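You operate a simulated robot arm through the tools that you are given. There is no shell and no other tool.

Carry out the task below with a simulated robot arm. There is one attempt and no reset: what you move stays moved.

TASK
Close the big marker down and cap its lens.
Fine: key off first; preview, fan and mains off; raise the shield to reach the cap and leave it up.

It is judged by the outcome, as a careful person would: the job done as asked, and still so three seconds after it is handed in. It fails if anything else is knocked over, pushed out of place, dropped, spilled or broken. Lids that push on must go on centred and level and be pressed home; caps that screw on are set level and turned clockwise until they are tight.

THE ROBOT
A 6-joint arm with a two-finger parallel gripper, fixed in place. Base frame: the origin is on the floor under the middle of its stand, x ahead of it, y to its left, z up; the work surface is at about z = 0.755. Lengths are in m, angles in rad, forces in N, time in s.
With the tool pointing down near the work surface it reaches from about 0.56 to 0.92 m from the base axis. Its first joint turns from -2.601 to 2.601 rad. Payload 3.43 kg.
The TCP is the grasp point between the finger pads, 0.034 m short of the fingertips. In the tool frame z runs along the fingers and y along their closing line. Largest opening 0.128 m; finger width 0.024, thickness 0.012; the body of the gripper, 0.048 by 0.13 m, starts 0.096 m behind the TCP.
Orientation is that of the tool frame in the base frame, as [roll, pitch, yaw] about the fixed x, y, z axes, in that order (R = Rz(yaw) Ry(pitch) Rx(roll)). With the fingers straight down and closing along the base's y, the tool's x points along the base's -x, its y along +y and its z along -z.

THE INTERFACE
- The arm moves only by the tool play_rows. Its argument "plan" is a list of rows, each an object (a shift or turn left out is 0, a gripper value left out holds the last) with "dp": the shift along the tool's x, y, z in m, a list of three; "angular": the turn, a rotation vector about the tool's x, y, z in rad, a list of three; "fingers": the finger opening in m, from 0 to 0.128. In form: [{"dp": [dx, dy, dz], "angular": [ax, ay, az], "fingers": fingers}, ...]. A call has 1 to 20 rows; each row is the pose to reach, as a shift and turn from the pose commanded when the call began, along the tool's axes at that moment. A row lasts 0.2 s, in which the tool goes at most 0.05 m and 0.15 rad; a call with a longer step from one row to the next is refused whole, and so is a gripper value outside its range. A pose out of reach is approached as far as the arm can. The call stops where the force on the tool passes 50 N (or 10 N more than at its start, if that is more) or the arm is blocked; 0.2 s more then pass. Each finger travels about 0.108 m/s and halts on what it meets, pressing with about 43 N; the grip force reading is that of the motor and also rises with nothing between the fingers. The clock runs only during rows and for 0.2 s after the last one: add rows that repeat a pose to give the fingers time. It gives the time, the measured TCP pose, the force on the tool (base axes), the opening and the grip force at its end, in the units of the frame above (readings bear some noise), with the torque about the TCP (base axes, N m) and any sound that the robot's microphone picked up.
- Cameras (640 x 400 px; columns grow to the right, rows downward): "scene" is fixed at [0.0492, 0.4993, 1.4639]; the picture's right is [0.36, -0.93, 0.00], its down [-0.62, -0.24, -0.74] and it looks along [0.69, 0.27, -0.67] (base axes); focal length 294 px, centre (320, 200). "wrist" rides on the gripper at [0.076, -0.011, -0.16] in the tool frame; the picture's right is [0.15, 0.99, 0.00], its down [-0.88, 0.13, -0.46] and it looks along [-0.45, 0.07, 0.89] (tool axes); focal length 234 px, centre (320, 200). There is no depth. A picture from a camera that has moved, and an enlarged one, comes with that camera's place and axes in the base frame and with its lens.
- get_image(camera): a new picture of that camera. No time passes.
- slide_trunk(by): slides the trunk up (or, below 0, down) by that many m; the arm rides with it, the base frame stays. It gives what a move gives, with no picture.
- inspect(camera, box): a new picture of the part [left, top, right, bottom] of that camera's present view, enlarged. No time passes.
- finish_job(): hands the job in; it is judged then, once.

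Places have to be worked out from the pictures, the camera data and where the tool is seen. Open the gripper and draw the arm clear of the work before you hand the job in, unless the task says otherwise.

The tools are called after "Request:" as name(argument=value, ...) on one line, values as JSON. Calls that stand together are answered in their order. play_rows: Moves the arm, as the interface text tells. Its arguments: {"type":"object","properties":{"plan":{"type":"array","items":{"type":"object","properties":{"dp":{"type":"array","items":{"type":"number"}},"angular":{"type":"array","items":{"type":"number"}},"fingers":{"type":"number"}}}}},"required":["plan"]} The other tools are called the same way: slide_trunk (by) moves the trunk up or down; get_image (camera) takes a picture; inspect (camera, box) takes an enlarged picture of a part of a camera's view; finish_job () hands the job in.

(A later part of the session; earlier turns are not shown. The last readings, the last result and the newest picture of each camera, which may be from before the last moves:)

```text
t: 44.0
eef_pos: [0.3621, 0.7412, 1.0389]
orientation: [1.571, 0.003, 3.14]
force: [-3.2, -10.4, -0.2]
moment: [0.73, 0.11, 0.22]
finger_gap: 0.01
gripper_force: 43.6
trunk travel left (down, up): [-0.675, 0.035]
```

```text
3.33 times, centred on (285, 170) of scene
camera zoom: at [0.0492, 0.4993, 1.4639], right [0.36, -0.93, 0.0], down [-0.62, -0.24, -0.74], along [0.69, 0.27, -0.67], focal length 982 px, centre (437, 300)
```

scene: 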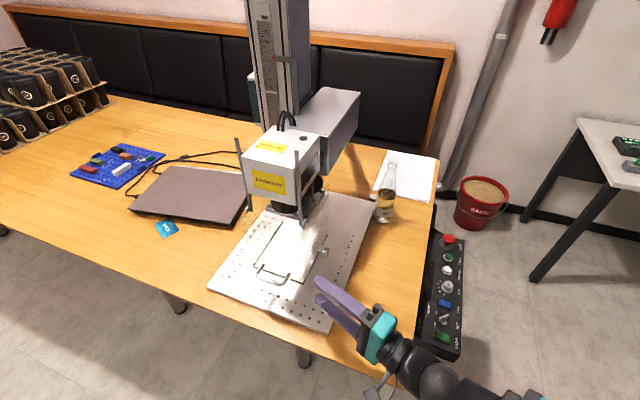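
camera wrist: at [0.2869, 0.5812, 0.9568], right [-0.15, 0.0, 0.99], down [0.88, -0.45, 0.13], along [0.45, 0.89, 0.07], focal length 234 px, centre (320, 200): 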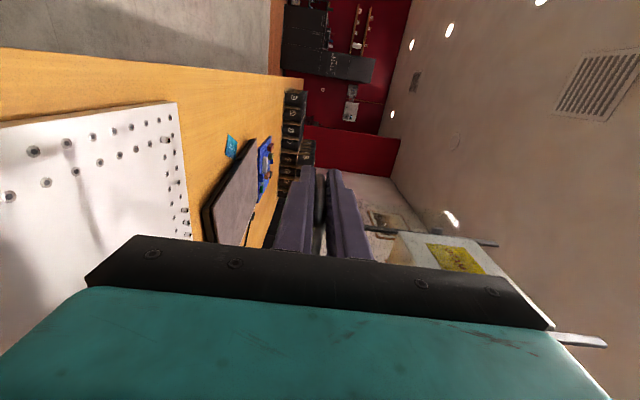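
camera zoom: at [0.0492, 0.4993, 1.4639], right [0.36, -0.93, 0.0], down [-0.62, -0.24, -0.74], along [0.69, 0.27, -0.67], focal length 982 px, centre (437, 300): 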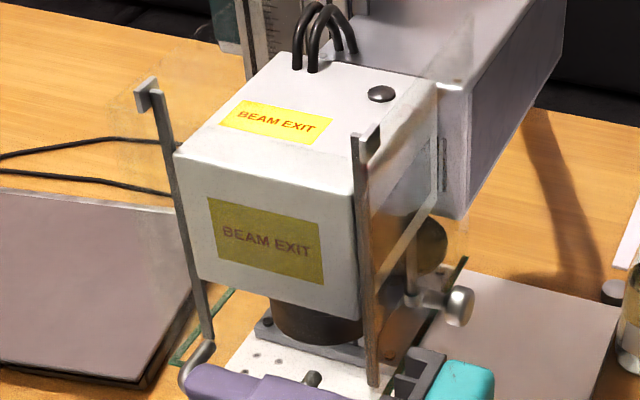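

Brackets are now level with the post tops (raised ~0.172 m). One more small push to feel for the stop.

Request:
play_rows(plan=[{"dp": [0, 0.003, 0]}, {"dp": [0, 0.006, 0]}, {"dp": [0, 0.006, 0]}])

Request:
inspect(camera="scene", box=[225, 110, 345, 230])

```text
t: 44.8
eef_pos: [0.364, 0.7404, 1.0416]
orientation: [1.58, 0.003, -3.14]
force: [-14.4, -28.5, -39.5]
moment: [2.12, 0.37, -0.65]
finger_gap: 0.0098
gripper_force: 43.9
trunk travel left (down, up): [-0.675, 0.035]
```

```text
3.33 times, centred on (285, 170) of scene
camera zoom: at [0.0492, 0.4993, 1.4639], right [0.36, -0.93, 0.0], down [-0.62, -0.24, -0.74], along [0.69, 0.27, -0.67], focal length 982 px, centre (437, 300)
```

zoom: 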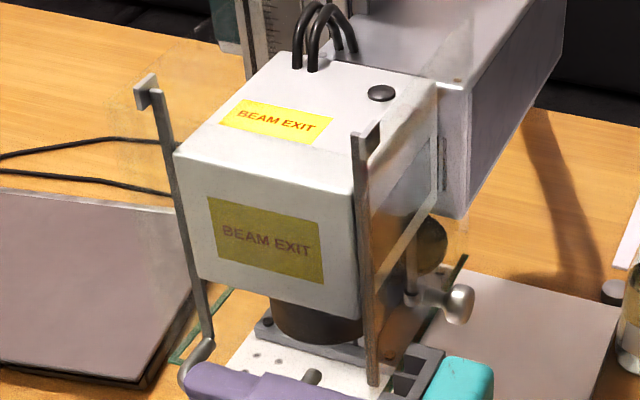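

Upper stop reached (vertical force −39 N) at about 0.175 m of lift. I'll ease off the load, then open the fingers just a little to test that the shield stays up by itself.

Request:
play_rows(plan=[{"dp": [0, -0.003, 0]}, {"dp": [0, -0.0045, 0]}, {"dp": [0, -0.0045, 0], "fingers": 0.02}, {"dp": [0, -0.0045, 0]}, {"dp": [0, -0.0045, 0]}, {"dp": [0, -0.0045, 0]}])

Request:
inspect(camera="wrist", box=[230, 110, 420, 250])

Request:
inspect(camera="scene", box=[225, 110, 345, 230])

```text
t: 46.2
eef_pos: [0.3628, 0.7413, 1.0403]
orientation: [1.572, 0.003, 3.141]
force: [0.2, -0.8, -0.3]
moment: [-0.02, 0.0, -0.03]
finger_gap: 0.02
gripper_force: 0.1
trunk travel left (down, up): [-0.675, 0.035]
```

```text
2.86 times, centred on (325, 180) of wrist
camera zoom: at [0.2871, 0.5822, 1.0298], right [-0.15, 0.0, 0.99], down [0.88, -0.46, 0.13], along [0.45, 0.89, 0.07], focal length 669 px, centre (306, 257)
```

zoom: 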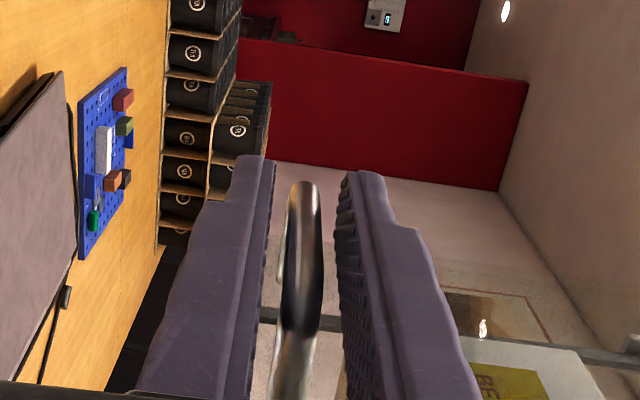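

```text
3.33 times, centred on (285, 170) of scene
camera zoom: at [0.0492, 0.4993, 1.4639], right [0.36, -0.93, 0.0], down [-0.62, -0.24, -0.74], along [0.69, 0.27, -0.67], focal length 982 px, centre (437, 300)
```

zoom: 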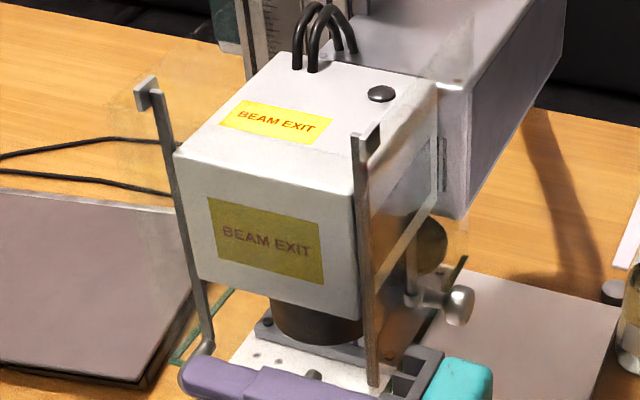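

The bar floats freely in the open gap, so the shield is holding. I'll wait ~3 s with the fingers just open to be sure it doesn't creep.

Request:
play_rows(plan=[{"dp": [0, 0, 0], "fingers": 0.03}, {"dp": [0, 0, 0]}, {"dp": [0, 0, 0]}, {"dp": [0, 0, 0]}, {"dp": [0, 0, 0]}, {"dp": [0, 0, 0]}, {"dp": [0, 0, 0]}, {"dp": [0, 0, 0]}, {"dp": [0, 0, 0]}, {"dp": [0, 0, 0]}, {"dp": [0, 0, 0]}, {"dp": [0, 0, 0]}, {"dp": [0, 0, 0]}, {"dp": [0, 0, 0]}, {"dp": [0, 0, 0]}, {"dp": [0, 0, 0]}])

Request:
inspect(camera="wrist", box=[230, 110, 420, 250])

Request:
inspect(camera="scene", box=[225, 110, 345, 230])

```text
t: 49.6
eef_pos: [0.3621, 0.7417, 1.0402]
orientation: [1.573, 0.001, 3.141]
force: [0.6, 0.2, 0.2]
moment: [0.03, -0.04, 0.01]
finger_gap: 0.03
gripper_force: 0.1
trunk travel left (down, up): [-0.675, 0.035]
```

```text
2.86 times, centred on (325, 180) of wrist
camera zoom: at [0.287, 0.5822, 1.0297], right [-0.15, 0.0, 0.99], down [0.88, -0.46, 0.13], along [0.45, 0.89, 0.07], focal length 669 px, centre (306, 257)
```

zoom: 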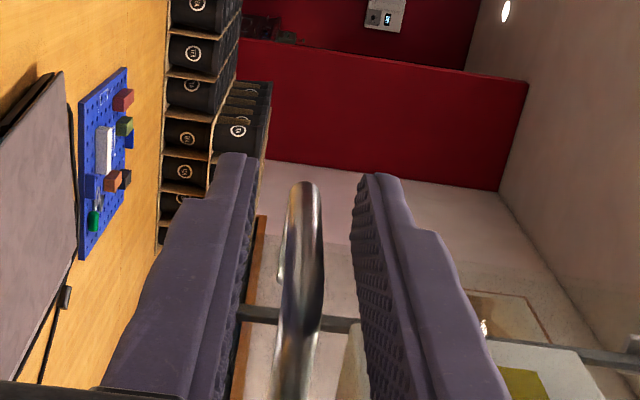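

```text
3.33 times, centred on (285, 170) of scene
camera zoom: at [0.0492, 0.4993, 1.4639], right [0.36, -0.93, 0.0], down [-0.62, -0.24, -0.74], along [0.69, 0.27, -0.67], focal length 982 px, centre (437, 300)
```

zoom: 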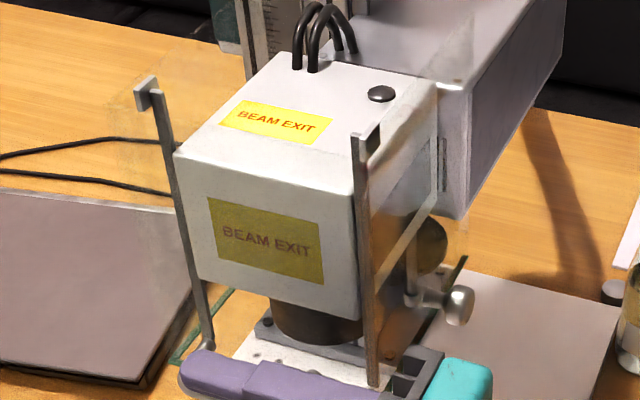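

The shield stays put. Opening wider and backing out along −y.

Request:
play_rows(plan=[{"dp": [0, 0, 0], "fingers": 0.05}, {"dp": [0, 0, -0.03]}, {"dp": [0, 0, -0.06]}, {"dp": [0, 0, -0.09]}, {"dp": [0, 0, -0.12]}, {"dp": [0, 0, -0.15]}, {"dp": [0, 0, -0.15]}])

Request:
get_image(camera="wrist")

Request:
get_image(camera="scene")

```text
t: 51.2
eef_pos: [0.3842, 0.6138, 1.0311]
orientation: [1.573, 0.001, -3.138]
force: [0.4, -0.2, 0.7]
moment: [0.01, 0.0, 0.0]
finger_gap: 0.05
gripper_force: 0.0
out of reach, approached as far as the arm can: row 5, 6, 7
trunk travel left (down, up): [-0.675, 0.035]
```

```text
taken
camera wrist: at [0.3073, 0.4531, 1.0199], right [-0.15, 0.0, 0.99], down [0.88, -0.45, 0.13], along [0.45, 0.89, 0.07], focal length 234 px, centre (320, 200)
```

wrist: 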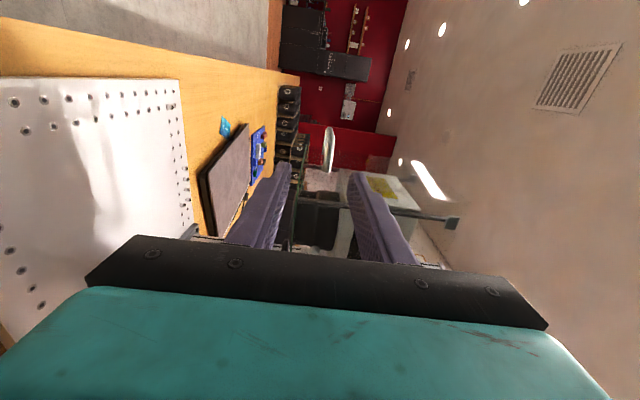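

```text
taken
```

scene: 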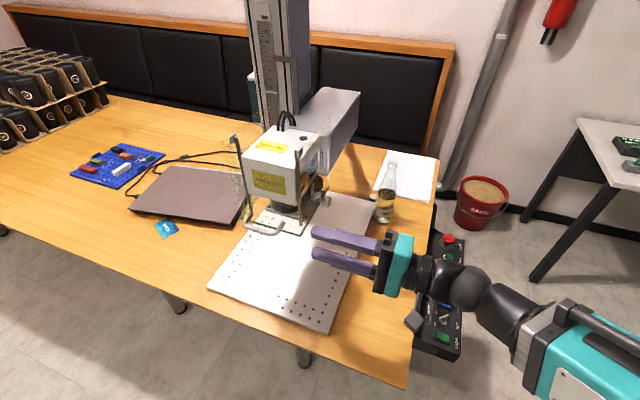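

Shield is up and free. Now moving to the right side of the head to see the cap clearly.

Request:
play_rows(plan=[{"dp": [-0.03, -0.01, -0.0]}, {"dp": [-0.06, -0.025, -0.02]}, {"dp": [-0.09, -0.045, -0.04]}, {"dp": [-0.116, -0.065, -0.06]}, {"dp": [-0.116, -0.08, -0.08]}, {"dp": [-0.116, -0.08, -0.094]}, {"dp": [-0.116, -0.08, -0.094]}])

Request:
get_image(camera="wrist")

Request:
inspect(camera="wrist", box=[290, 40, 510, 220])

Request:
inspect(camera="scene", box=[225, 120, 345, 250])

```text
t: 52.8
eef_pos: [0.4986, 0.5206, 0.9517]
orientation: [1.574, 0.002, -3.141]
force: [0.3, 0.1, -0.2]
moment: [-0.02, 0.01, -0.03]
finger_gap: 0.05
gripper_force: 0.1
trunk travel left (down, up): [-0.675, 0.035]
```

```text
taken
camera wrist: at [0.4226, 0.3595, 0.9412], right [-0.15, 0.0, 0.99], down [0.88, -0.45, 0.13], along [0.45, 0.89, 0.07], focal length 234 px, centre (320, 200)
```

wrist: 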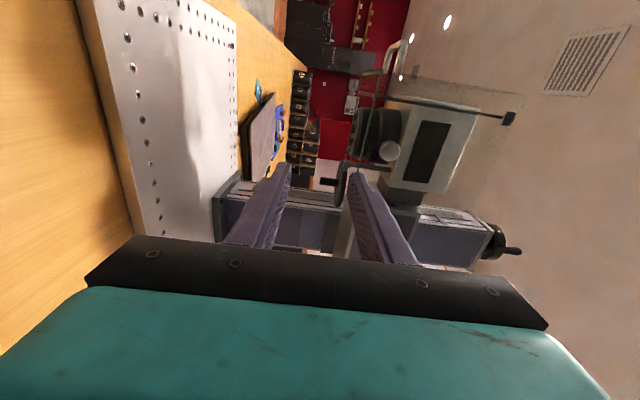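

```text
2.22 times, centred on (400, 130) of wrist
camera zoom: at [0.4226, 0.3595, 0.9412], right [-0.15, 0.0, 0.99], down [0.88, -0.45, 0.13], along [0.45, 0.89, 0.07], focal length 520 px, centre (142, 356)
```

zoom: 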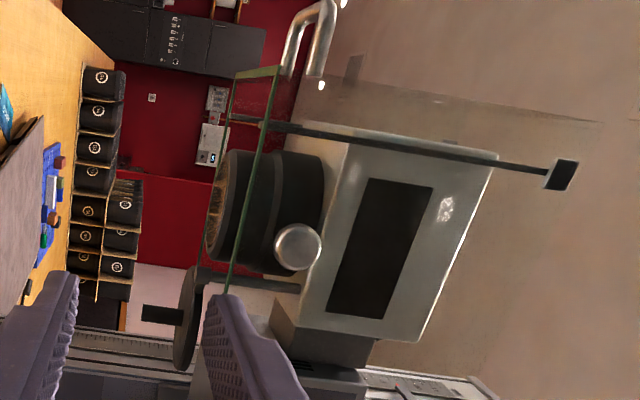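

```text
3.08 times, centred on (285, 185) of scene
camera zoom: at [0.0492, 0.4993, 1.4639], right [0.36, -0.93, 0.0], down [-0.62, -0.24, -0.74], along [0.69, 0.27, -0.67], focal length 906 px, centre (428, 246)
```

zoom: 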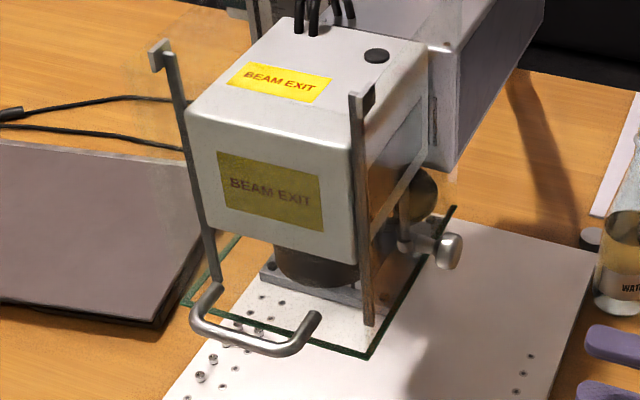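

From two views I place the cap stub at about (0.58, 0.743, z 0.966–0.997), its pivot collar near (0.528, 0.707), and the lens centre near (0.485–0.495, 0.75, 1.005): the disc swings roughly 100° counter-clockwise (from above) to sit under the lens. I'll roll the tool so the camera is underneath looking up, and fingers close along x.

Request:
play_rows(plan=[{"dp": [0, 0, 0], "angular": [0, 0, -0.145]}, {"dp": [0, 0, 0], "angular": [0, 0, -0.29]}, {"dp": [0, 0, 0], "angular": [0, 0, -0.435]}, {"dp": [0, 0, 0], "angular": [0, 0, -0.58]}, {"dp": [0, 0, 0], "angular": [0, 0, -0.725]}, {"dp": [0, 0, 0], "angular": [0, 0, -0.87]}, {"dp": [0, 0, 0], "angular": [0, 0, -1.015]}, {"dp": [0, 0, 0], "angular": [0, 0, -1.16]}, {"dp": [0, 0, 0], "angular": [0, 0, -1.305]}, {"dp": [0, 0, 0], "angular": [0, 0, -1.45]}, {"dp": [0, 0, 0], "angular": [0, 0, -1.571]}, {"dp": [0, 0, 0], "angular": [0, 0, -1.571]}])

Request:
get_image(camera="wrist")

Request:
get_image(camera="scene")

```text
t: 55.4
eef_pos: [0.4997, 0.5184, 0.9518]
orientation: [-2.144, 1.565, -0.572]
force: [0.8, -0.9, -0.6]
moment: [0.02, 0.03, 0.04]
finger_gap: 0.0501
gripper_force: 0.0
trunk travel left (down, up): [-0.675, 0.035]
```

```text
taken
camera wrist: at [0.5104, 0.3588, 0.8765], right [-0.99, 0.0, -0.15], down [-0.13, -0.45, 0.88], along [-0.07, 0.89, 0.45], focal length 234 px, centre (320, 200)
```

wrist: 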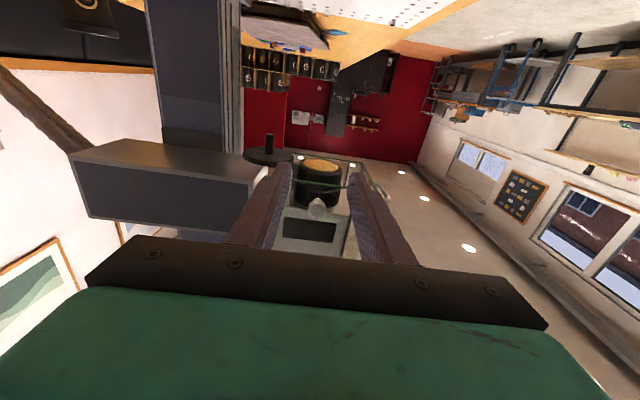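

```text
taken
```

scene: 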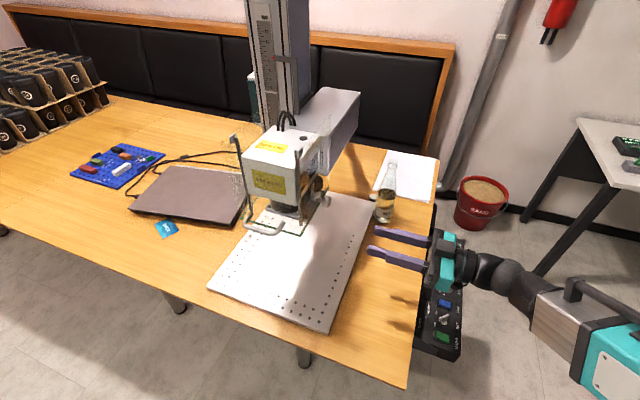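

Great view from below. Zooming in on lens, disc cap and pivot.

Request:
inspect(camera="wrist", box=[220, 110, 400, 250])

Request:
inspect(camera="wrist", box=[235, 120, 345, 215])

```text
2.86 times, centred on (310, 180) of wrist
camera zoom: at [0.5104, 0.3588, 0.8765], right [-0.99, 0.0, -0.15], down [-0.13, -0.45, 0.88], along [-0.07, 0.89, 0.45], focal length 669 px, centre (349, 257)
```

zoom: 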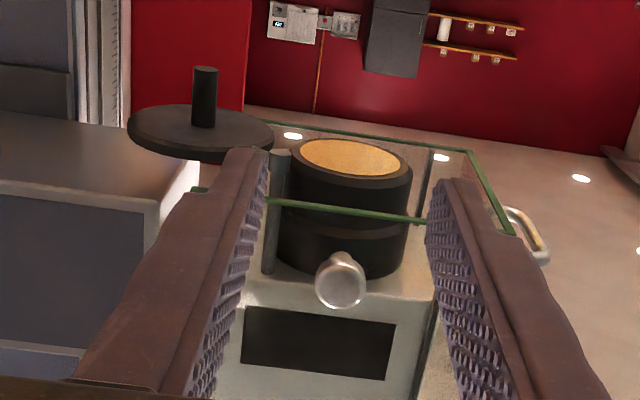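

```text
4.21 times, centred on (290, 168) of wrist
camera zoom: at [0.5104, 0.3588, 0.8765], right [-0.99, 0.0, -0.15], down [-0.13, -0.45, 0.88], along [-0.07, 0.89, 0.45], focal length 986 px, centre (446, 337)
```

zoom: 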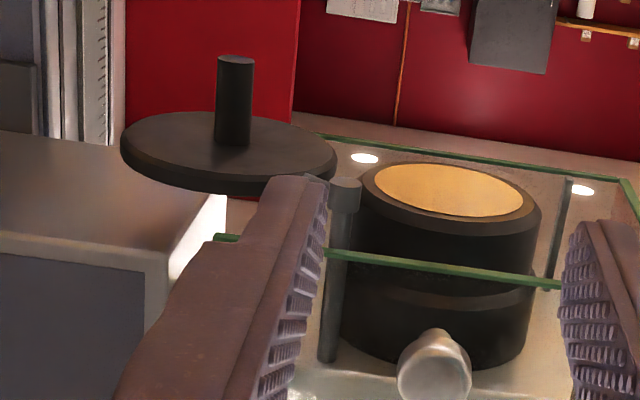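

The cap is a Ø≈85 mm disc (bottom face z≈0.997) with a Ø≈16 mm stub at about (0.578, 0.743), on an arm from the rod at (0.5285, 0.705); the lens face centre is about (0.488, 0.750, 1.009). I'll line up in front of the stub with the finger tops kept under the rod's lower end.

Request:
play_rows(plan=[{"dp": [-0.005, -0.02, 0.0], "fingers": 0.036}, {"dp": [-0.01, -0.045, 0.015]}, {"dp": [-0.016, -0.065, 0.04]}, {"dp": [-0.022, -0.078, 0.065]}, {"dp": [-0.022, -0.078, 0.082]}, {"dp": [-0.022, -0.078, 0.082]}])

Request:
get_image(camera="wrist")

Request:
inspect(camera="wrist", box=[250, 100, 400, 230])

Request:
inspect(camera="scene", box=[225, 120, 425, 270])

```text
t: 56.8
eef_pos: [0.5773, 0.6005, 0.9734]
orientation: [-2.439, 1.567, -0.871]
force: [0.0, 0.3, -0.4]
moment: [-0.03, 0.02, 0.03]
finger_gap: 0.0361
gripper_force: 0.0
trunk travel left (down, up): [-0.675, 0.035]
```

```text
taken
camera wrist: at [0.5883, 0.4408, 0.8989], right [-0.99, 0.0, -0.15], down [-0.13, -0.45, 0.88], along [-0.07, 0.89, 0.45], focal length 234 px, centre (320, 200)
```

wrist: 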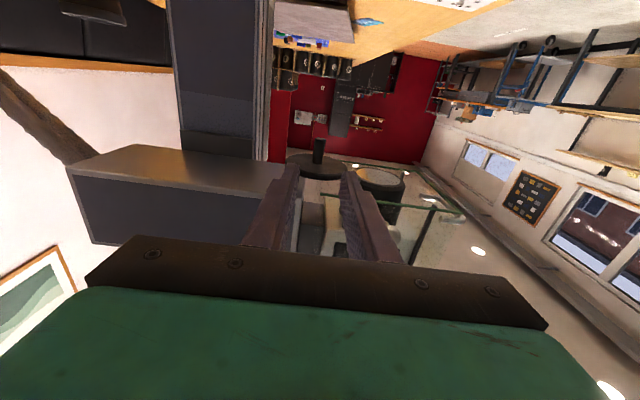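

```text
3.08 times, centred on (325, 165) of wrist
camera zoom: at [0.5883, 0.4408, 0.8989], right [-0.99, 0.0, -0.15], down [-0.13, -0.45, 0.88], along [-0.07, 0.89, 0.45], focal length 720 px, centre (305, 308)
```

zoom: 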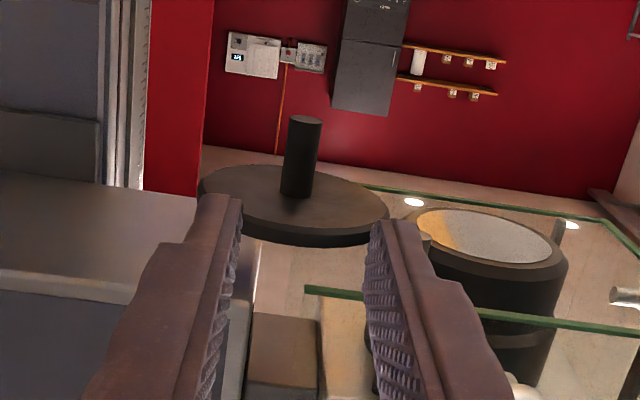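

```text
2.67 times, centred on (325, 195) of scene
camera zoom: at [0.0492, 0.4993, 1.4639], right [0.36, -0.93, 0.0], down [-0.62, -0.24, -0.74], along [0.69, 0.27, -0.67], focal length 785 px, centre (307, 213)
```

zoom: 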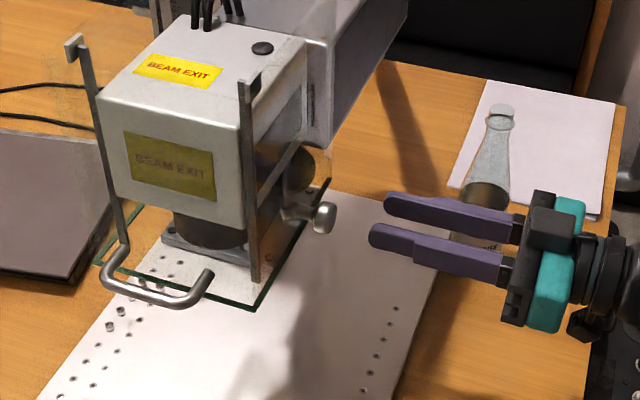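

Stub axis at about (0.577, 0.741), spanning z 0.964–0.9965; fingers are centred on it. Advancing along +y so it sits between the fingers, slightly lower for clearance under the rod end.

Request:
play_rows(plan=[{"dp": [0.0025, 0, 0.03]}, {"dp": [0.0025, 0, 0.06]}, {"dp": [0.0025, 0, 0.09]}, {"dp": [0.0025, 0, 0.115]}, {"dp": [0.0025, 0, 0.135]}, {"dp": [0.0025, 0, 0.149]}, {"dp": [0.0025, 0, 0.149]}])

Request:
get_image(camera="wrist")

Request:
inspect(camera="wrist", box=[250, 100, 400, 230])

Request:
inspect(camera="scene", box=[225, 120, 425, 270])

```text
t: 58.4
eef_pos: [0.5779, 0.7507, 0.971]
orientation: [-2.43, 1.568, -0.858]
force: [0.5, 0.2, -0.2]
moment: [0.03, 0.02, -0.01]
finger_gap: 0.0361
gripper_force: 0.1
trunk travel left (down, up): [-0.675, 0.035]
```

```text
taken
camera wrist: at [0.5874, 0.5902, 0.8958], right [-0.99, 0.0, -0.15], down [-0.13, -0.45, 0.88], along [-0.07, 0.89, 0.45], focal length 234 px, centre (320, 200)
```

wrist: 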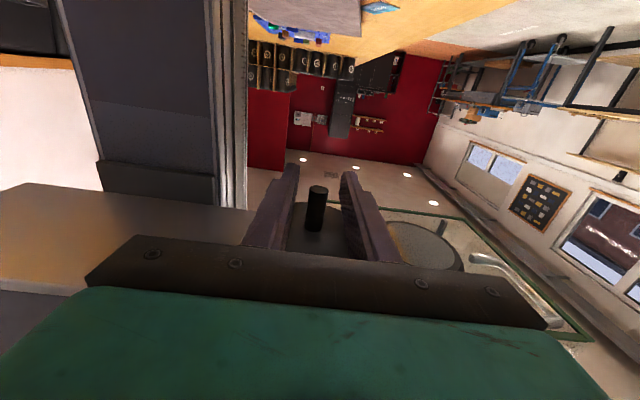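

```text
3.08 times, centred on (325, 165) of wrist
camera zoom: at [0.5874, 0.5902, 0.8958], right [-0.99, 0.0, -0.15], down [-0.13, -0.45, 0.88], along [-0.07, 0.89, 0.45], focal length 720 px, centre (305, 308)
```

zoom: 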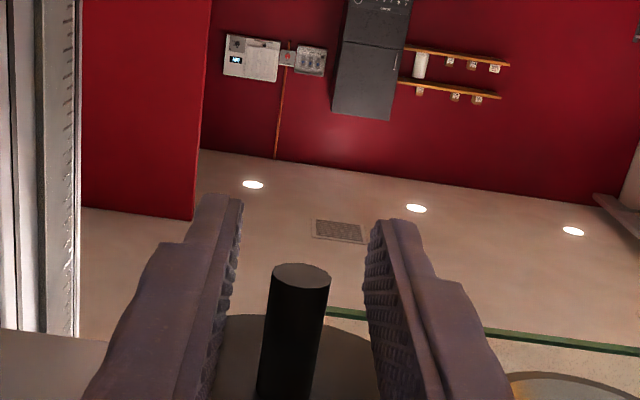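

```text
2.67 times, centred on (325, 195) of scene
camera zoom: at [0.0492, 0.4993, 1.4639], right [0.36, -0.93, 0.0], down [-0.62, -0.24, -0.74], along [0.69, 0.27, -0.67], focal length 785 px, centre (307, 213)
```

zoom: 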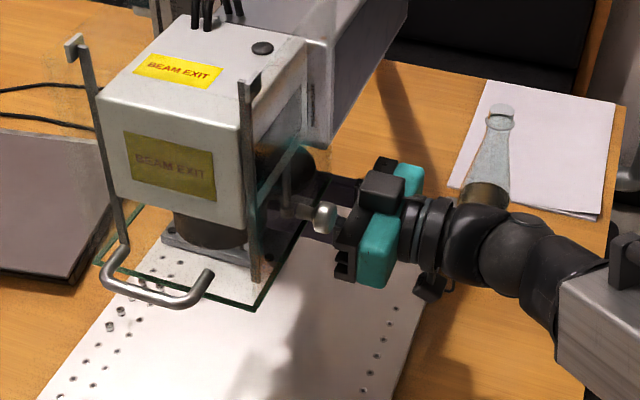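

The stub is between the fingers. I'll narrow them to a loose cage (24 mm around the 16 mm stub) and nudge the cap in −x a couple of cm to see how it swings.

Request:
play_rows(plan=[{"dp": [0, 0, 0], "fingers": 0.024}, {"dp": [0, 0, 0]}, {"dp": [0, 0.006, 0]}, {"dp": [0, 0.012, 0]}, {"dp": [0, 0.018, 0]}, {"dp": [0, 0.024, 0]}, {"dp": [0, 0.024, 0]}])

Request:
inspect(camera="wrist", box=[240, 130, 440, 270])

```text
t: 60.0
eef_pos: [0.5529, 0.7482, 0.9701]
orientation: [-2.426, 1.567, -0.854]
force: [-0.6, -0.6, 0.6]
moment: [-0.02, -0.02, 0.0]
finger_gap: 0.024
gripper_force: 0.0
trunk travel left (down, up): [-0.675, 0.035]
```

```text
2.86 times, centred on (340, 200) of wrist
camera zoom: at [0.5642, 0.5899, 0.8955], right [-0.99, 0.0, -0.15], down [-0.13, -0.45, 0.88], along [-0.07, 0.89, 0.45], focal length 669 px, centre (263, 200)
```

zoom: 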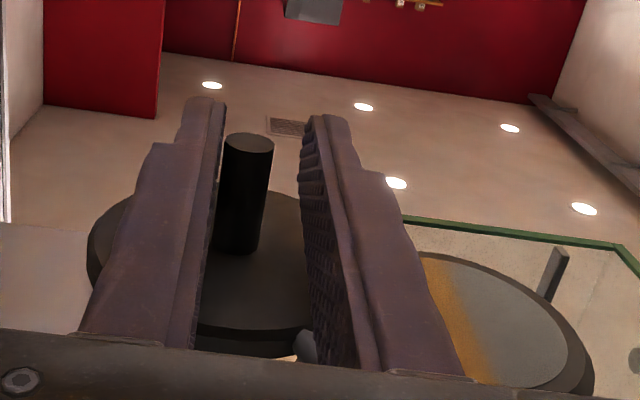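

The cap swings freely (stub now ≈(0.557, 0.757)), matching the pivot estimate. Continuing in −x.

Request:
play_rows(plan=[{"dp": [0, 0.008, 0]}, {"dp": [0, 0.016, 0]}, {"dp": [0, 0.024, 0]}, {"dp": [0, 0.032, 0]}, {"dp": [0, 0.04, 0]}, {"dp": [0, 0.048, 0]}, {"dp": [0, 0.048, 0]}])

Request:
inspect(camera="wrist", box=[240, 130, 440, 270])

Request:
inspect(camera="scene", box=[225, 120, 425, 270])

```text
t: 61.6
eef_pos: [0.506, 0.7496, 0.9713]
orientation: [-2.477, 1.567, -0.904]
force: [0.4, 0.3, 0.1]
moment: [0.0, -0.03, 0.0]
finger_gap: 0.0242
gripper_force: 0.3
trunk travel left (down, up): [-0.675, 0.035]
```

```text
2.86 times, centred on (340, 200) of wrist
camera zoom: at [0.5161, 0.5898, 0.8954], right [-0.99, 0.0, -0.15], down [-0.13, -0.45, 0.88], along [-0.07, 0.89, 0.45], focal length 669 px, centre (263, 200)
```

zoom: 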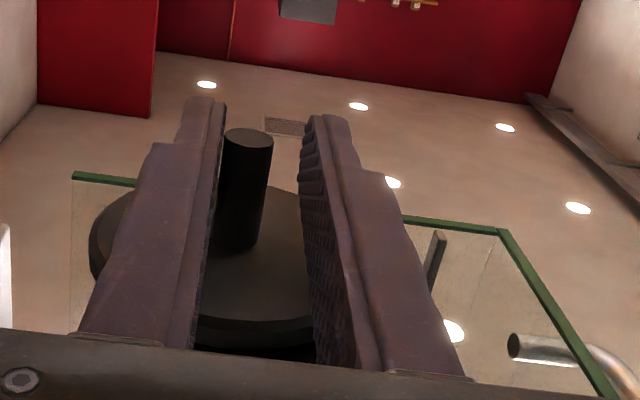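

```text
2.67 times, centred on (325, 195) of scene
camera zoom: at [0.0492, 0.4993, 1.4639], right [0.36, -0.93, 0.0], down [-0.62, -0.24, -0.74], along [0.69, 0.27, -0.67], focal length 785 px, centre (307, 213)
```

zoom: 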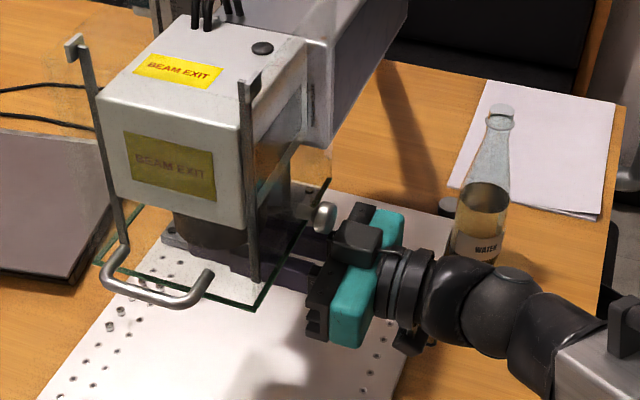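

Stub now at about (0.509, 0.760). Its circle meets the lens axis near (0.488, 0.749). Creeping the last stretch and watching for a stop.

Request:
play_rows(plan=[{"dp": [0, 0.005, 0]}, {"dp": [0, 0.01, 0]}, {"dp": [0, 0.015, 0]}, {"dp": [0, 0.019, 0]}, {"dp": [0, 0.019, 0]}])

Request:
inspect(camera="wrist", box=[240, 130, 440, 270])

```text
t: 62.8
eef_pos: [0.4866, 0.7499, 0.97]
orientation: [-2.429, 1.566, -0.859]
force: [0.5, -0.1, -1.3]
moment: [0.02, -0.02, -0.03]
finger_gap: 0.0239
gripper_force: 0.0
trunk travel left (down, up): [-0.675, 0.035]
```

```text
2.86 times, centred on (340, 200) of wrist
camera zoom: at [0.4973, 0.5901, 0.8954], right [-0.99, 0.0, -0.15], down [-0.13, -0.45, 0.88], along [-0.07, 0.89, 0.45], focal length 669 px, centre (263, 200)
```

zoom: 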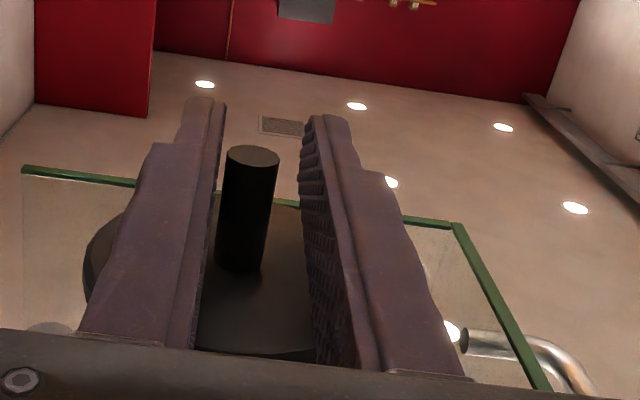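

Stub is now at about (0.489, 0.749), essentially on the lens axis. Nudging a few mm further to check for a swing stop.

Request:
play_rows(plan=[{"dp": [0, 0.0015, 0]}, {"dp": [0, 0.003, 0]}, {"dp": [0, 0.0035, 0]}])

Request:
inspect(camera="wrist", box=[240, 130, 440, 270])

```text
t: 63.6
eef_pos: [0.4832, 0.7488, 0.97]
orientation: [-2.538, 1.568, -0.968]
force: [3.6, 1.2, -0.3]
moment: [-0.02, 0.05, 0.0]
finger_gap: 0.026
gripper_force: 1.9
trunk travel left (down, up): [-0.675, 0.035]
```

```text
2.86 times, centred on (340, 200) of wrist
camera zoom: at [0.4944, 0.59, 0.8955], right [-0.99, 0.0, -0.15], down [-0.13, -0.45, 0.88], along [-0.07, 0.89, 0.45], focal length 669 px, centre (263, 200)
```

zoom: 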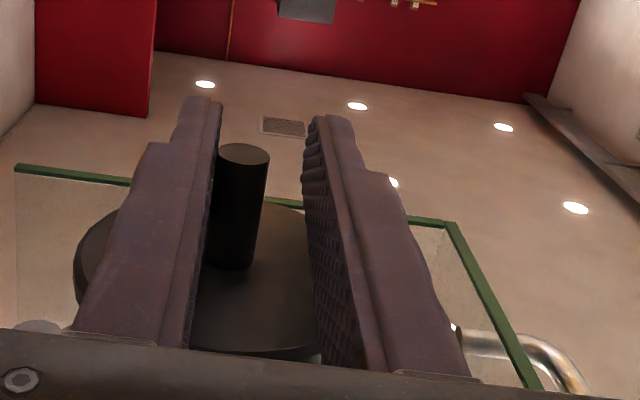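

A stop holds the stub at about (0.489, 0.750), i.e. the disc is swung under the lens. I'll relieve the side push, open, back out and check the gap between disc and lens from the side.

Request:
play_rows(plan=[{"dp": [0, -0.003, 0], "fingers": 0.036}, {"dp": [0, -0.003, 0]}, {"dp": [0, -0.003, -0.03]}, {"dp": [0, -0.003, -0.06]}, {"dp": [0, -0.003, -0.1]}, {"dp": [0, -0.003, -0.14]}, {"dp": [0, -0.003, -0.18]}, {"dp": [0, -0.003, -0.22]}, {"dp": [0, -0.003, -0.22]}])

Request:
get_image(camera="wrist")

Request:
inspect(camera="wrist", box=[240, 110, 420, 250])

```text
t: 65.6
eef_pos: [0.4848, 0.5291, 0.9709]
orientation: [-2.416, 1.567, -0.843]
force: [0.5, 0.2, -0.4]
moment: [-0.01, -0.03, 0.0]
finger_gap: 0.0361
gripper_force: 0.1
trunk travel left (down, up): [-0.675, 0.035]
```

```text
taken
camera wrist: at [0.497, 0.3694, 0.8957], right [-0.99, 0.0, -0.15], down [-0.13, -0.45, 0.88], along [-0.07, 0.89, 0.45], focal length 234 px, centre (320, 200)
```

wrist: 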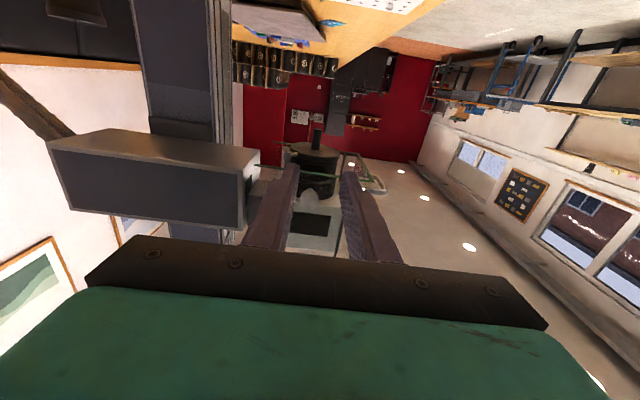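

```text
2.86 times, centred on (330, 180) of wrist
camera zoom: at [0.497, 0.3694, 0.8957], right [-0.99, 0.0, -0.15], down [-0.13, -0.45, 0.88], along [-0.07, 0.89, 0.45], focal length 669 px, centre (291, 257)
```

zoom: 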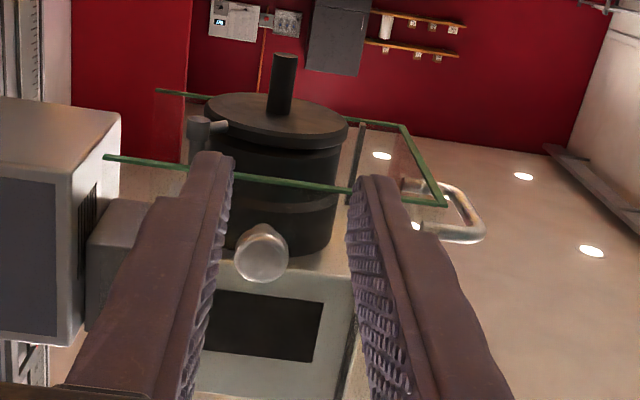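

Request:
inspect(camera="wrist", box=[290, 120, 360, 175])

Request:
inspect(camera="scene", box=[225, 120, 345, 250])

```text
7.27 times, centred on (325, 148) of wrist
camera zoom: at [0.497, 0.3694, 0.8957], right [-0.99, 0.0, -0.15], down [-0.13, -0.45, 0.88], along [-0.07, 0.89, 0.45], focal length 1703 px, centre (284, 582)
```

zoom: 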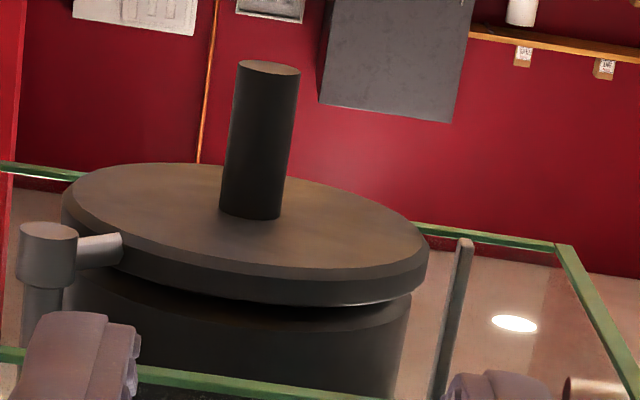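

```text
3.08 times, centred on (285, 185) of scene
camera zoom: at [0.0492, 0.4993, 1.4639], right [0.36, -0.93, 0.0], down [-0.62, -0.24, -0.74], along [0.69, 0.27, -0.67], focal length 906 px, centre (428, 246)
```

zoom: 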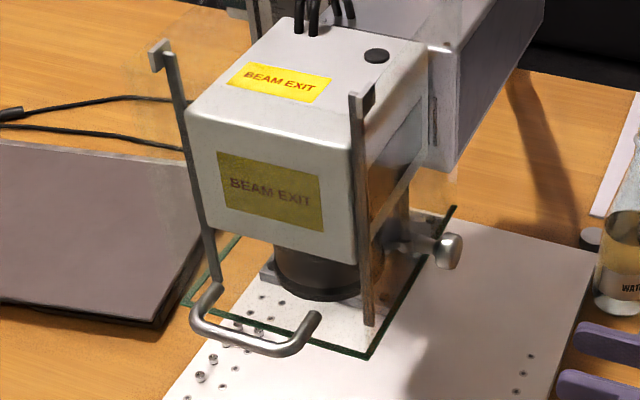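

The disc is centred under the lens with a small gap left, so it still needs pressing home. I'll close the fingers, go under the stub (bottom at z≈0.964) and push straight up.

Request:
play_rows(plan=[{"dp": [0.015, -0.004, 0], "fingers": 0.0}, {"dp": [0.033, -0.004, 0]}, {"dp": [0.033, -0.004, 0.04]}, {"dp": [0.033, -0.004, 0.08]}, {"dp": [0.033, -0.004, 0.12]}, {"dp": [0.033, -0.004, 0.16]}, {"dp": [0.033, -0.004, 0.19]}, {"dp": [0.033, -0.004, 0.214]}, {"dp": [0.033, -0.004, 0.214]}])

Request:
get_image(camera="wrist")

Request:
inspect(camera="wrist", box=[240, 130, 440, 270])

```text
t: 67.6
eef_pos: [0.49, 0.7423, 0.9391]
orientation: [-2.429, 1.566, -0.858]
force: [-0.8, 0.1, 0.4]
moment: [0.0, 0.03, -0.02]
finger_gap: 0.0
gripper_force: 32.8
trunk travel left (down, up): [-0.675, 0.035]
```

```text
taken
camera wrist: at [0.5007, 0.5836, 0.8639], right [-0.99, 0.0, -0.15], down [-0.13, -0.45, 0.88], along [-0.07, 0.89, 0.45], focal length 234 px, centre (320, 200)
```

wrist: 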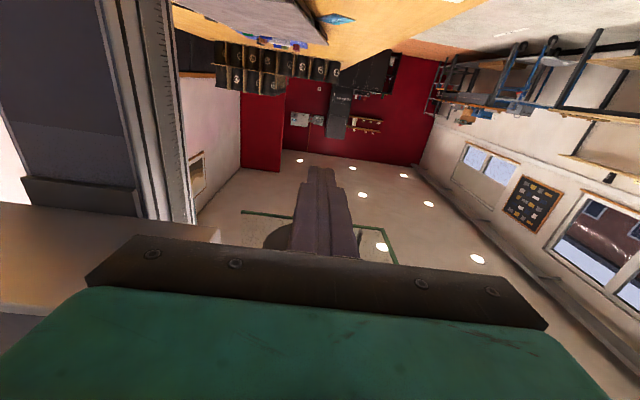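

```text
2.86 times, centred on (340, 200) of wrist
camera zoom: at [0.5007, 0.5836, 0.8639], right [-0.99, 0.0, -0.15], down [-0.13, -0.45, 0.88], along [-0.07, 0.89, 0.45], focal length 669 px, centre (263, 200)
```

zoom: 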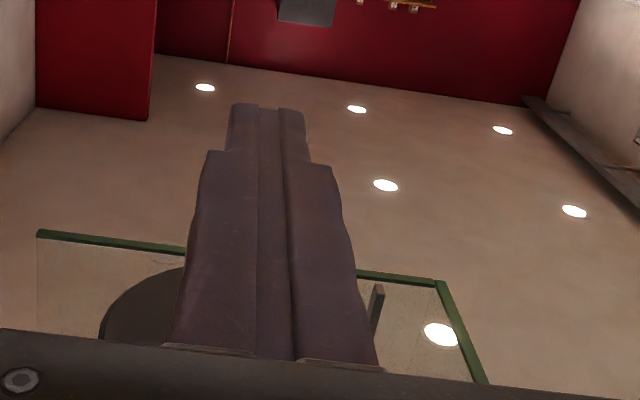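

Fingers are under the stub. Rising in small steps to contact.

Request:
play_rows(plan=[{"dp": [-0.004, 0, 0]}, {"dp": [-0.008, 0, 0]}, {"dp": [-0.011, 0, 0]}, {"dp": [-0.013, 0, 0]}])

```text
t: 68.6
eef_pos: [0.4915, 0.7445, 0.9446]
orientation: [-2.906, 1.559, -1.336]
force: [-3.7, -6.2, -31.4]
moment: [-0.1, -0.07, -0.37]
finger_gap: 0.0002
gripper_force: 33.2
trunk travel left (down, up): [-0.675, 0.035]
```

Contact with −31 N vertical already. Checking what moved before pushing more.

Request:
get_image(camera="wrist")

Request:
inspect(camera="scene", box=[225, 120, 425, 270])

Request:
inspect(camera="wrist", box=[220, 150, 420, 290])

```text
taken
camera wrist: at [0.5016, 0.5838, 0.8713], right [-0.99, 0.0, -0.15], down [-0.13, -0.45, 0.89], along [-0.07, 0.9, 0.44], focal length 234 px, centre (320, 200)
```

wrist: 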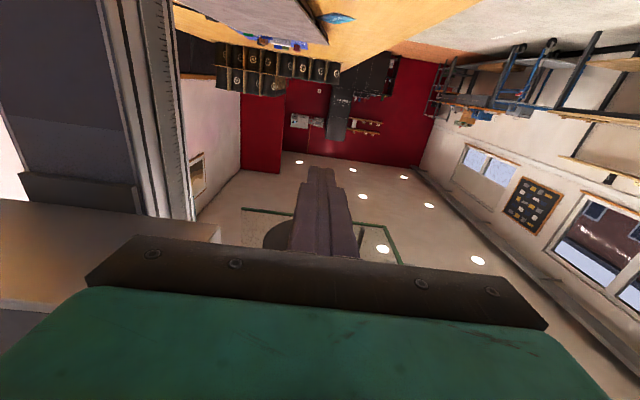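

```text
2.67 times, centred on (325, 195) of scene
camera zoom: at [0.0492, 0.4993, 1.4639], right [0.36, -0.93, 0.0], down [-0.62, -0.24, -0.74], along [0.69, 0.27, -0.67], focal length 785 px, centre (307, 213)
```

zoom: 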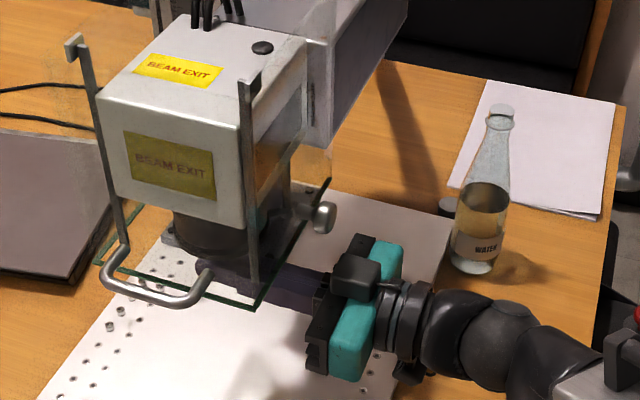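

```text
2.86 times, centred on (320, 220) of wrist
camera zoom: at [0.5016, 0.5838, 0.8713], right [-0.99, 0.0, -0.15], down [-0.13, -0.45, 0.89], along [-0.07, 0.9, 0.44], focal length 669 px, centre (320, 143)
```

zoom: 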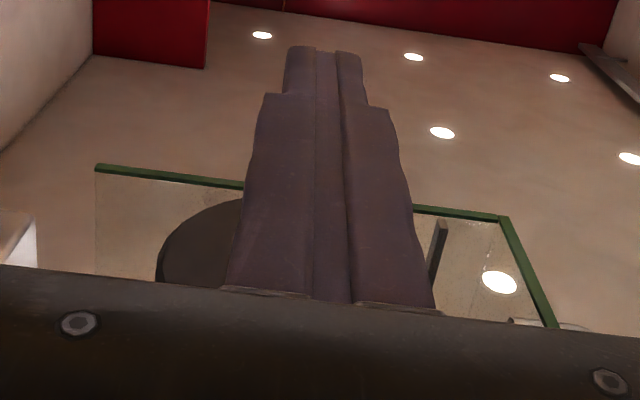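

The reaction acts at (0.491, 0.750), i.e. right at the stub's centre, so the push is central. Pressing a little more to feel for the cap seating.

Request:
play_rows(plan=[{"dp": [-0.002, 0, 0]}, {"dp": [-0.004, 0, 0]}, {"dp": [-0.006, 0, 0]}, {"dp": [-0.008, 0, 0]}])

Request:
inspect(camera="wrist", box=[220, 150, 420, 290])

```text
t: 69.3
eef_pos: [0.4907, 0.7422, 0.9441]
orientation: [-2.855, 1.548, -1.288]
force: [-1.8, -3.0, -16.5]
moment: [-0.1, -0.06, -0.23]
finger_gap: 0.0
gripper_force: 32.9
trunk travel left (down, up): [-0.675, 0.035]
stopped in row 3: the force on the tool passed its limit at 51 N (the readings are from after the stop); the commanded pose is now the measured one
```

```text
2.86 times, centred on (320, 220) of wrist
camera zoom: at [0.5009, 0.5816, 0.8728], right [-0.99, 0.0, -0.15], down [-0.14, -0.44, 0.89], along [-0.07, 0.9, 0.43], focal length 669 px, centre (320, 143)
```

zoom: 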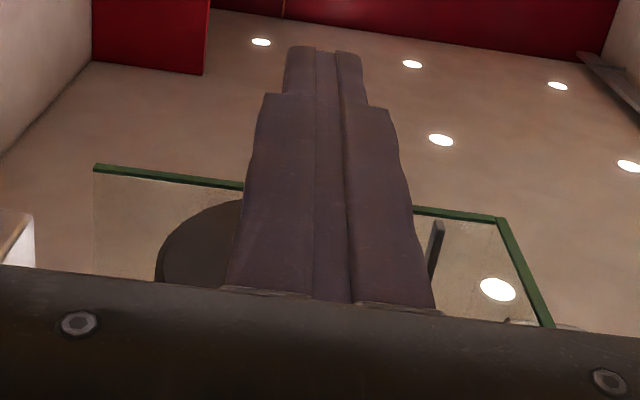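

It is solid at 50 N. Lowering off the stub, backing out and comparing the disc–lens gap.

Request:
play_rows(plan=[{"dp": [0.008, 0, 0]}, {"dp": [0.012, 0, 0]}, {"dp": [0.012, 0, -0.04]}, {"dp": [0.012, 0, -0.08]}, {"dp": [0.012, 0, -0.12]}, {"dp": [0.012, 0, -0.16]}, {"dp": [0.0, 0, -0.2]}, {"dp": [-0.02, 0, -0.213]}, {"dp": [-0.025, 0.005, -0.213]}, {"dp": [-0.025, 0.005, -0.213]}])

Request:
inspect(camera="wrist", box=[290, 120, 360, 175])

Request:
get_image(camera="wrist")

```text
t: 71.5
eef_pos: [0.4854, 0.5288, 0.9771]
orientation: [-2.778, 1.555, -1.208]
force: [-0.4, 0.1, 0.0]
moment: [-0.02, 0.02, 0.01]
finger_gap: 0.0
gripper_force: 33.0
trunk travel left (down, up): [-0.675, 0.035]
```

```text
7.27 times, centred on (325, 148) of wrist
camera zoom: at [0.4961, 0.3691, 0.9029], right [-0.99, 0.0, -0.15], down [-0.14, -0.44, 0.89], along [-0.07, 0.9, 0.44], focal length 1703 px, centre (284, 582)
```

zoom: 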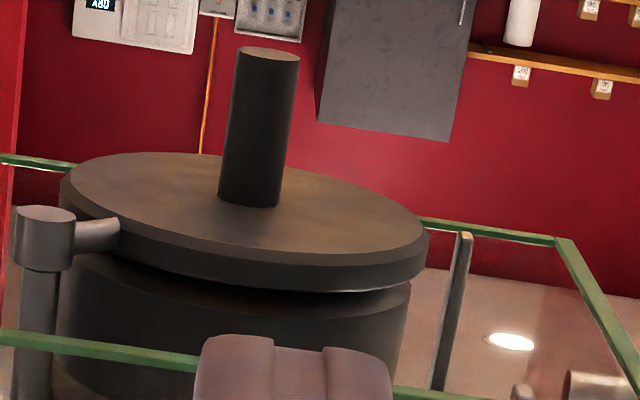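

```text
taken
camera wrist: at [0.4961, 0.3691, 0.9029], right [-0.99, 0.0, -0.15], down [-0.14, -0.44, 0.89], along [-0.07, 0.9, 0.44], focal length 234 px, centre (320, 200)
```

wrist: 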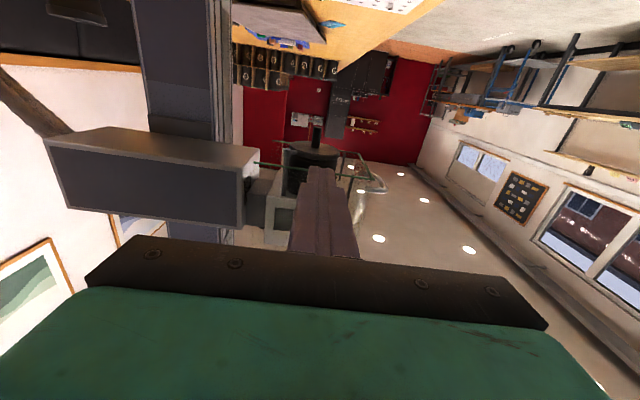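

The disc hasn't moved vertically: it's a swing-only cap sitting level just under the lens rim, so it's at home on its stop. Let me check its centring from the fixed camera and at higher zoom.

Request:
inspect(camera="scene", box=[260, 180, 330, 235])

Request:
inspect(camera="wrist", box=[280, 125, 350, 200])

```text
7.27 times, centred on (295, 208) of scene
camera zoom: at [0.0492, 0.4993, 1.4639], right [0.36, -0.93, 0.0], down [-0.62, -0.24, -0.74], along [0.69, 0.27, -0.67], focal length 2142 px, centre (502, 146)
```

zoom: 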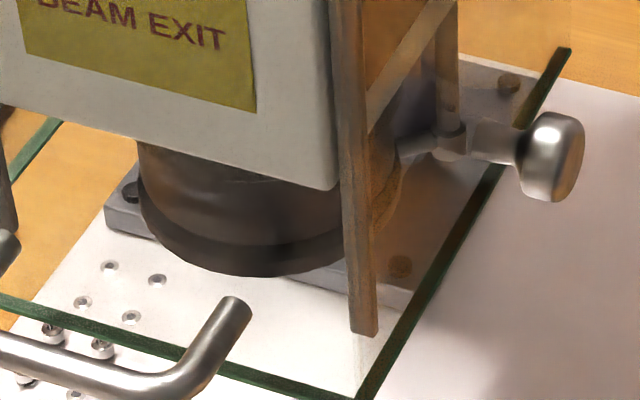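

```text
5.33 times, centred on (315, 162) of wrist
camera zoom: at [0.4961, 0.3691, 0.9029], right [-0.99, 0.0, -0.15], down [-0.14, -0.44, 0.89], along [-0.07, 0.9, 0.44], focal length 1249 px, centre (347, 400)
```

zoom: 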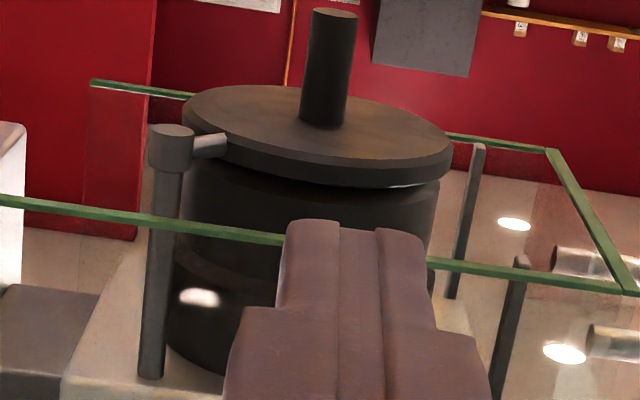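

Centring looks right. As a last check that the swing is fully on its stop after the upward push, I'll re-enter with open fingers and give the stub a light push in the closing direction.

Request:
play_rows(plan=[{"dp": [0.005, -0.0036, 0], "angular": [0, -0.012, 0], "fingers": 0.036}, {"dp": [0.009, -0.0036, 0.02], "angular": [0, -0.012, 0]}, {"dp": [0.009, -0.0036, 0.06], "angular": [0, -0.012, 0]}, {"dp": [0.009, -0.0036, 0.1], "angular": [0, -0.012, 0]}, {"dp": [0.009, -0.0036, 0.14], "angular": [0, -0.012, 0]}, {"dp": [0.009, -0.0036, 0.18], "angular": [0, -0.012, 0]}, {"dp": [0.009, -0.0036, 0.205], "angular": [0, -0.012, 0]}, {"dp": [0.009, -0.0036, 0.22], "angular": [0, -0.012, 0]}, {"dp": [0.009, -0.0036, 0.22], "angular": [0, -0.012, 0]}])

Request:
inspect(camera="wrist", box=[240, 130, 440, 270])

```text
t: 73.5
eef_pos: [0.4879, 0.749, 0.9646]
orientation: [-1.939, 1.565, -0.369]
force: [0.0, 0.2, 0.2]
moment: [0.01, 0.01, 0.0]
finger_gap: 0.0361
gripper_force: 0.1
trunk travel left (down, up): [-0.675, 0.035]
```

```text
2.86 times, centred on (340, 200) of wrist
camera zoom: at [0.4988, 0.5902, 0.8892], right [-0.99, 0.0, -0.15], down [-0.14, -0.45, 0.88], along [-0.07, 0.89, 0.45], focal length 669 px, centre (263, 200)
```

zoom: 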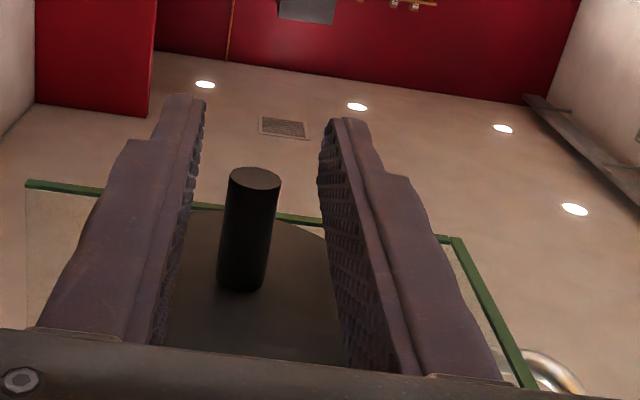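

Stub centred in the cage at about (0.489, 0.750). Light push toward −x.

Request:
play_rows(plan=[{"dp": [0, 0.004, 0]}, {"dp": [0, 0.008, 0]}, {"dp": [0, 0.011, 0]}, {"dp": [0, 0.013, 0]}, {"dp": [0, 0.013, 0]}])

Request:
inspect(camera="wrist", box=[240, 130, 440, 270])

```text
t: 74.7
eef_pos: [0.4757, 0.7497, 0.9652]
orientation: [-1.922, 1.566, -0.352]
force: [7.3, 0.8, 2.0]
moment: [-0.04, -0.01, 0.05]
finger_gap: 0.0402
gripper_force: 4.0
trunk travel left (down, up): [-0.675, 0.035]
```

```text
2.86 times, centred on (340, 200) of wrist
camera zoom: at [0.4872, 0.5902, 0.8894], right [-0.99, 0.0, -0.15], down [-0.14, -0.45, 0.88], along [-0.07, 0.89, 0.45], focal length 669 px, centre (263, 200)
```

zoom: 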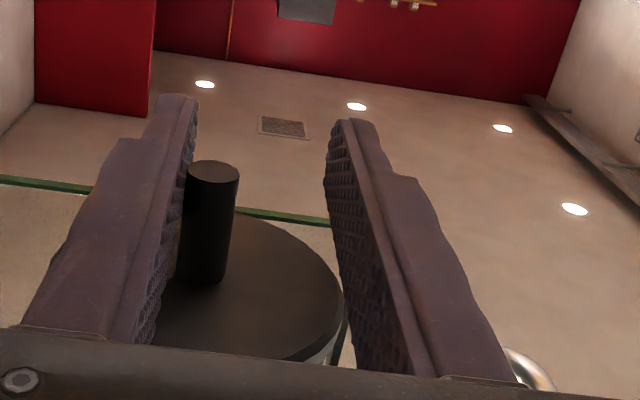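

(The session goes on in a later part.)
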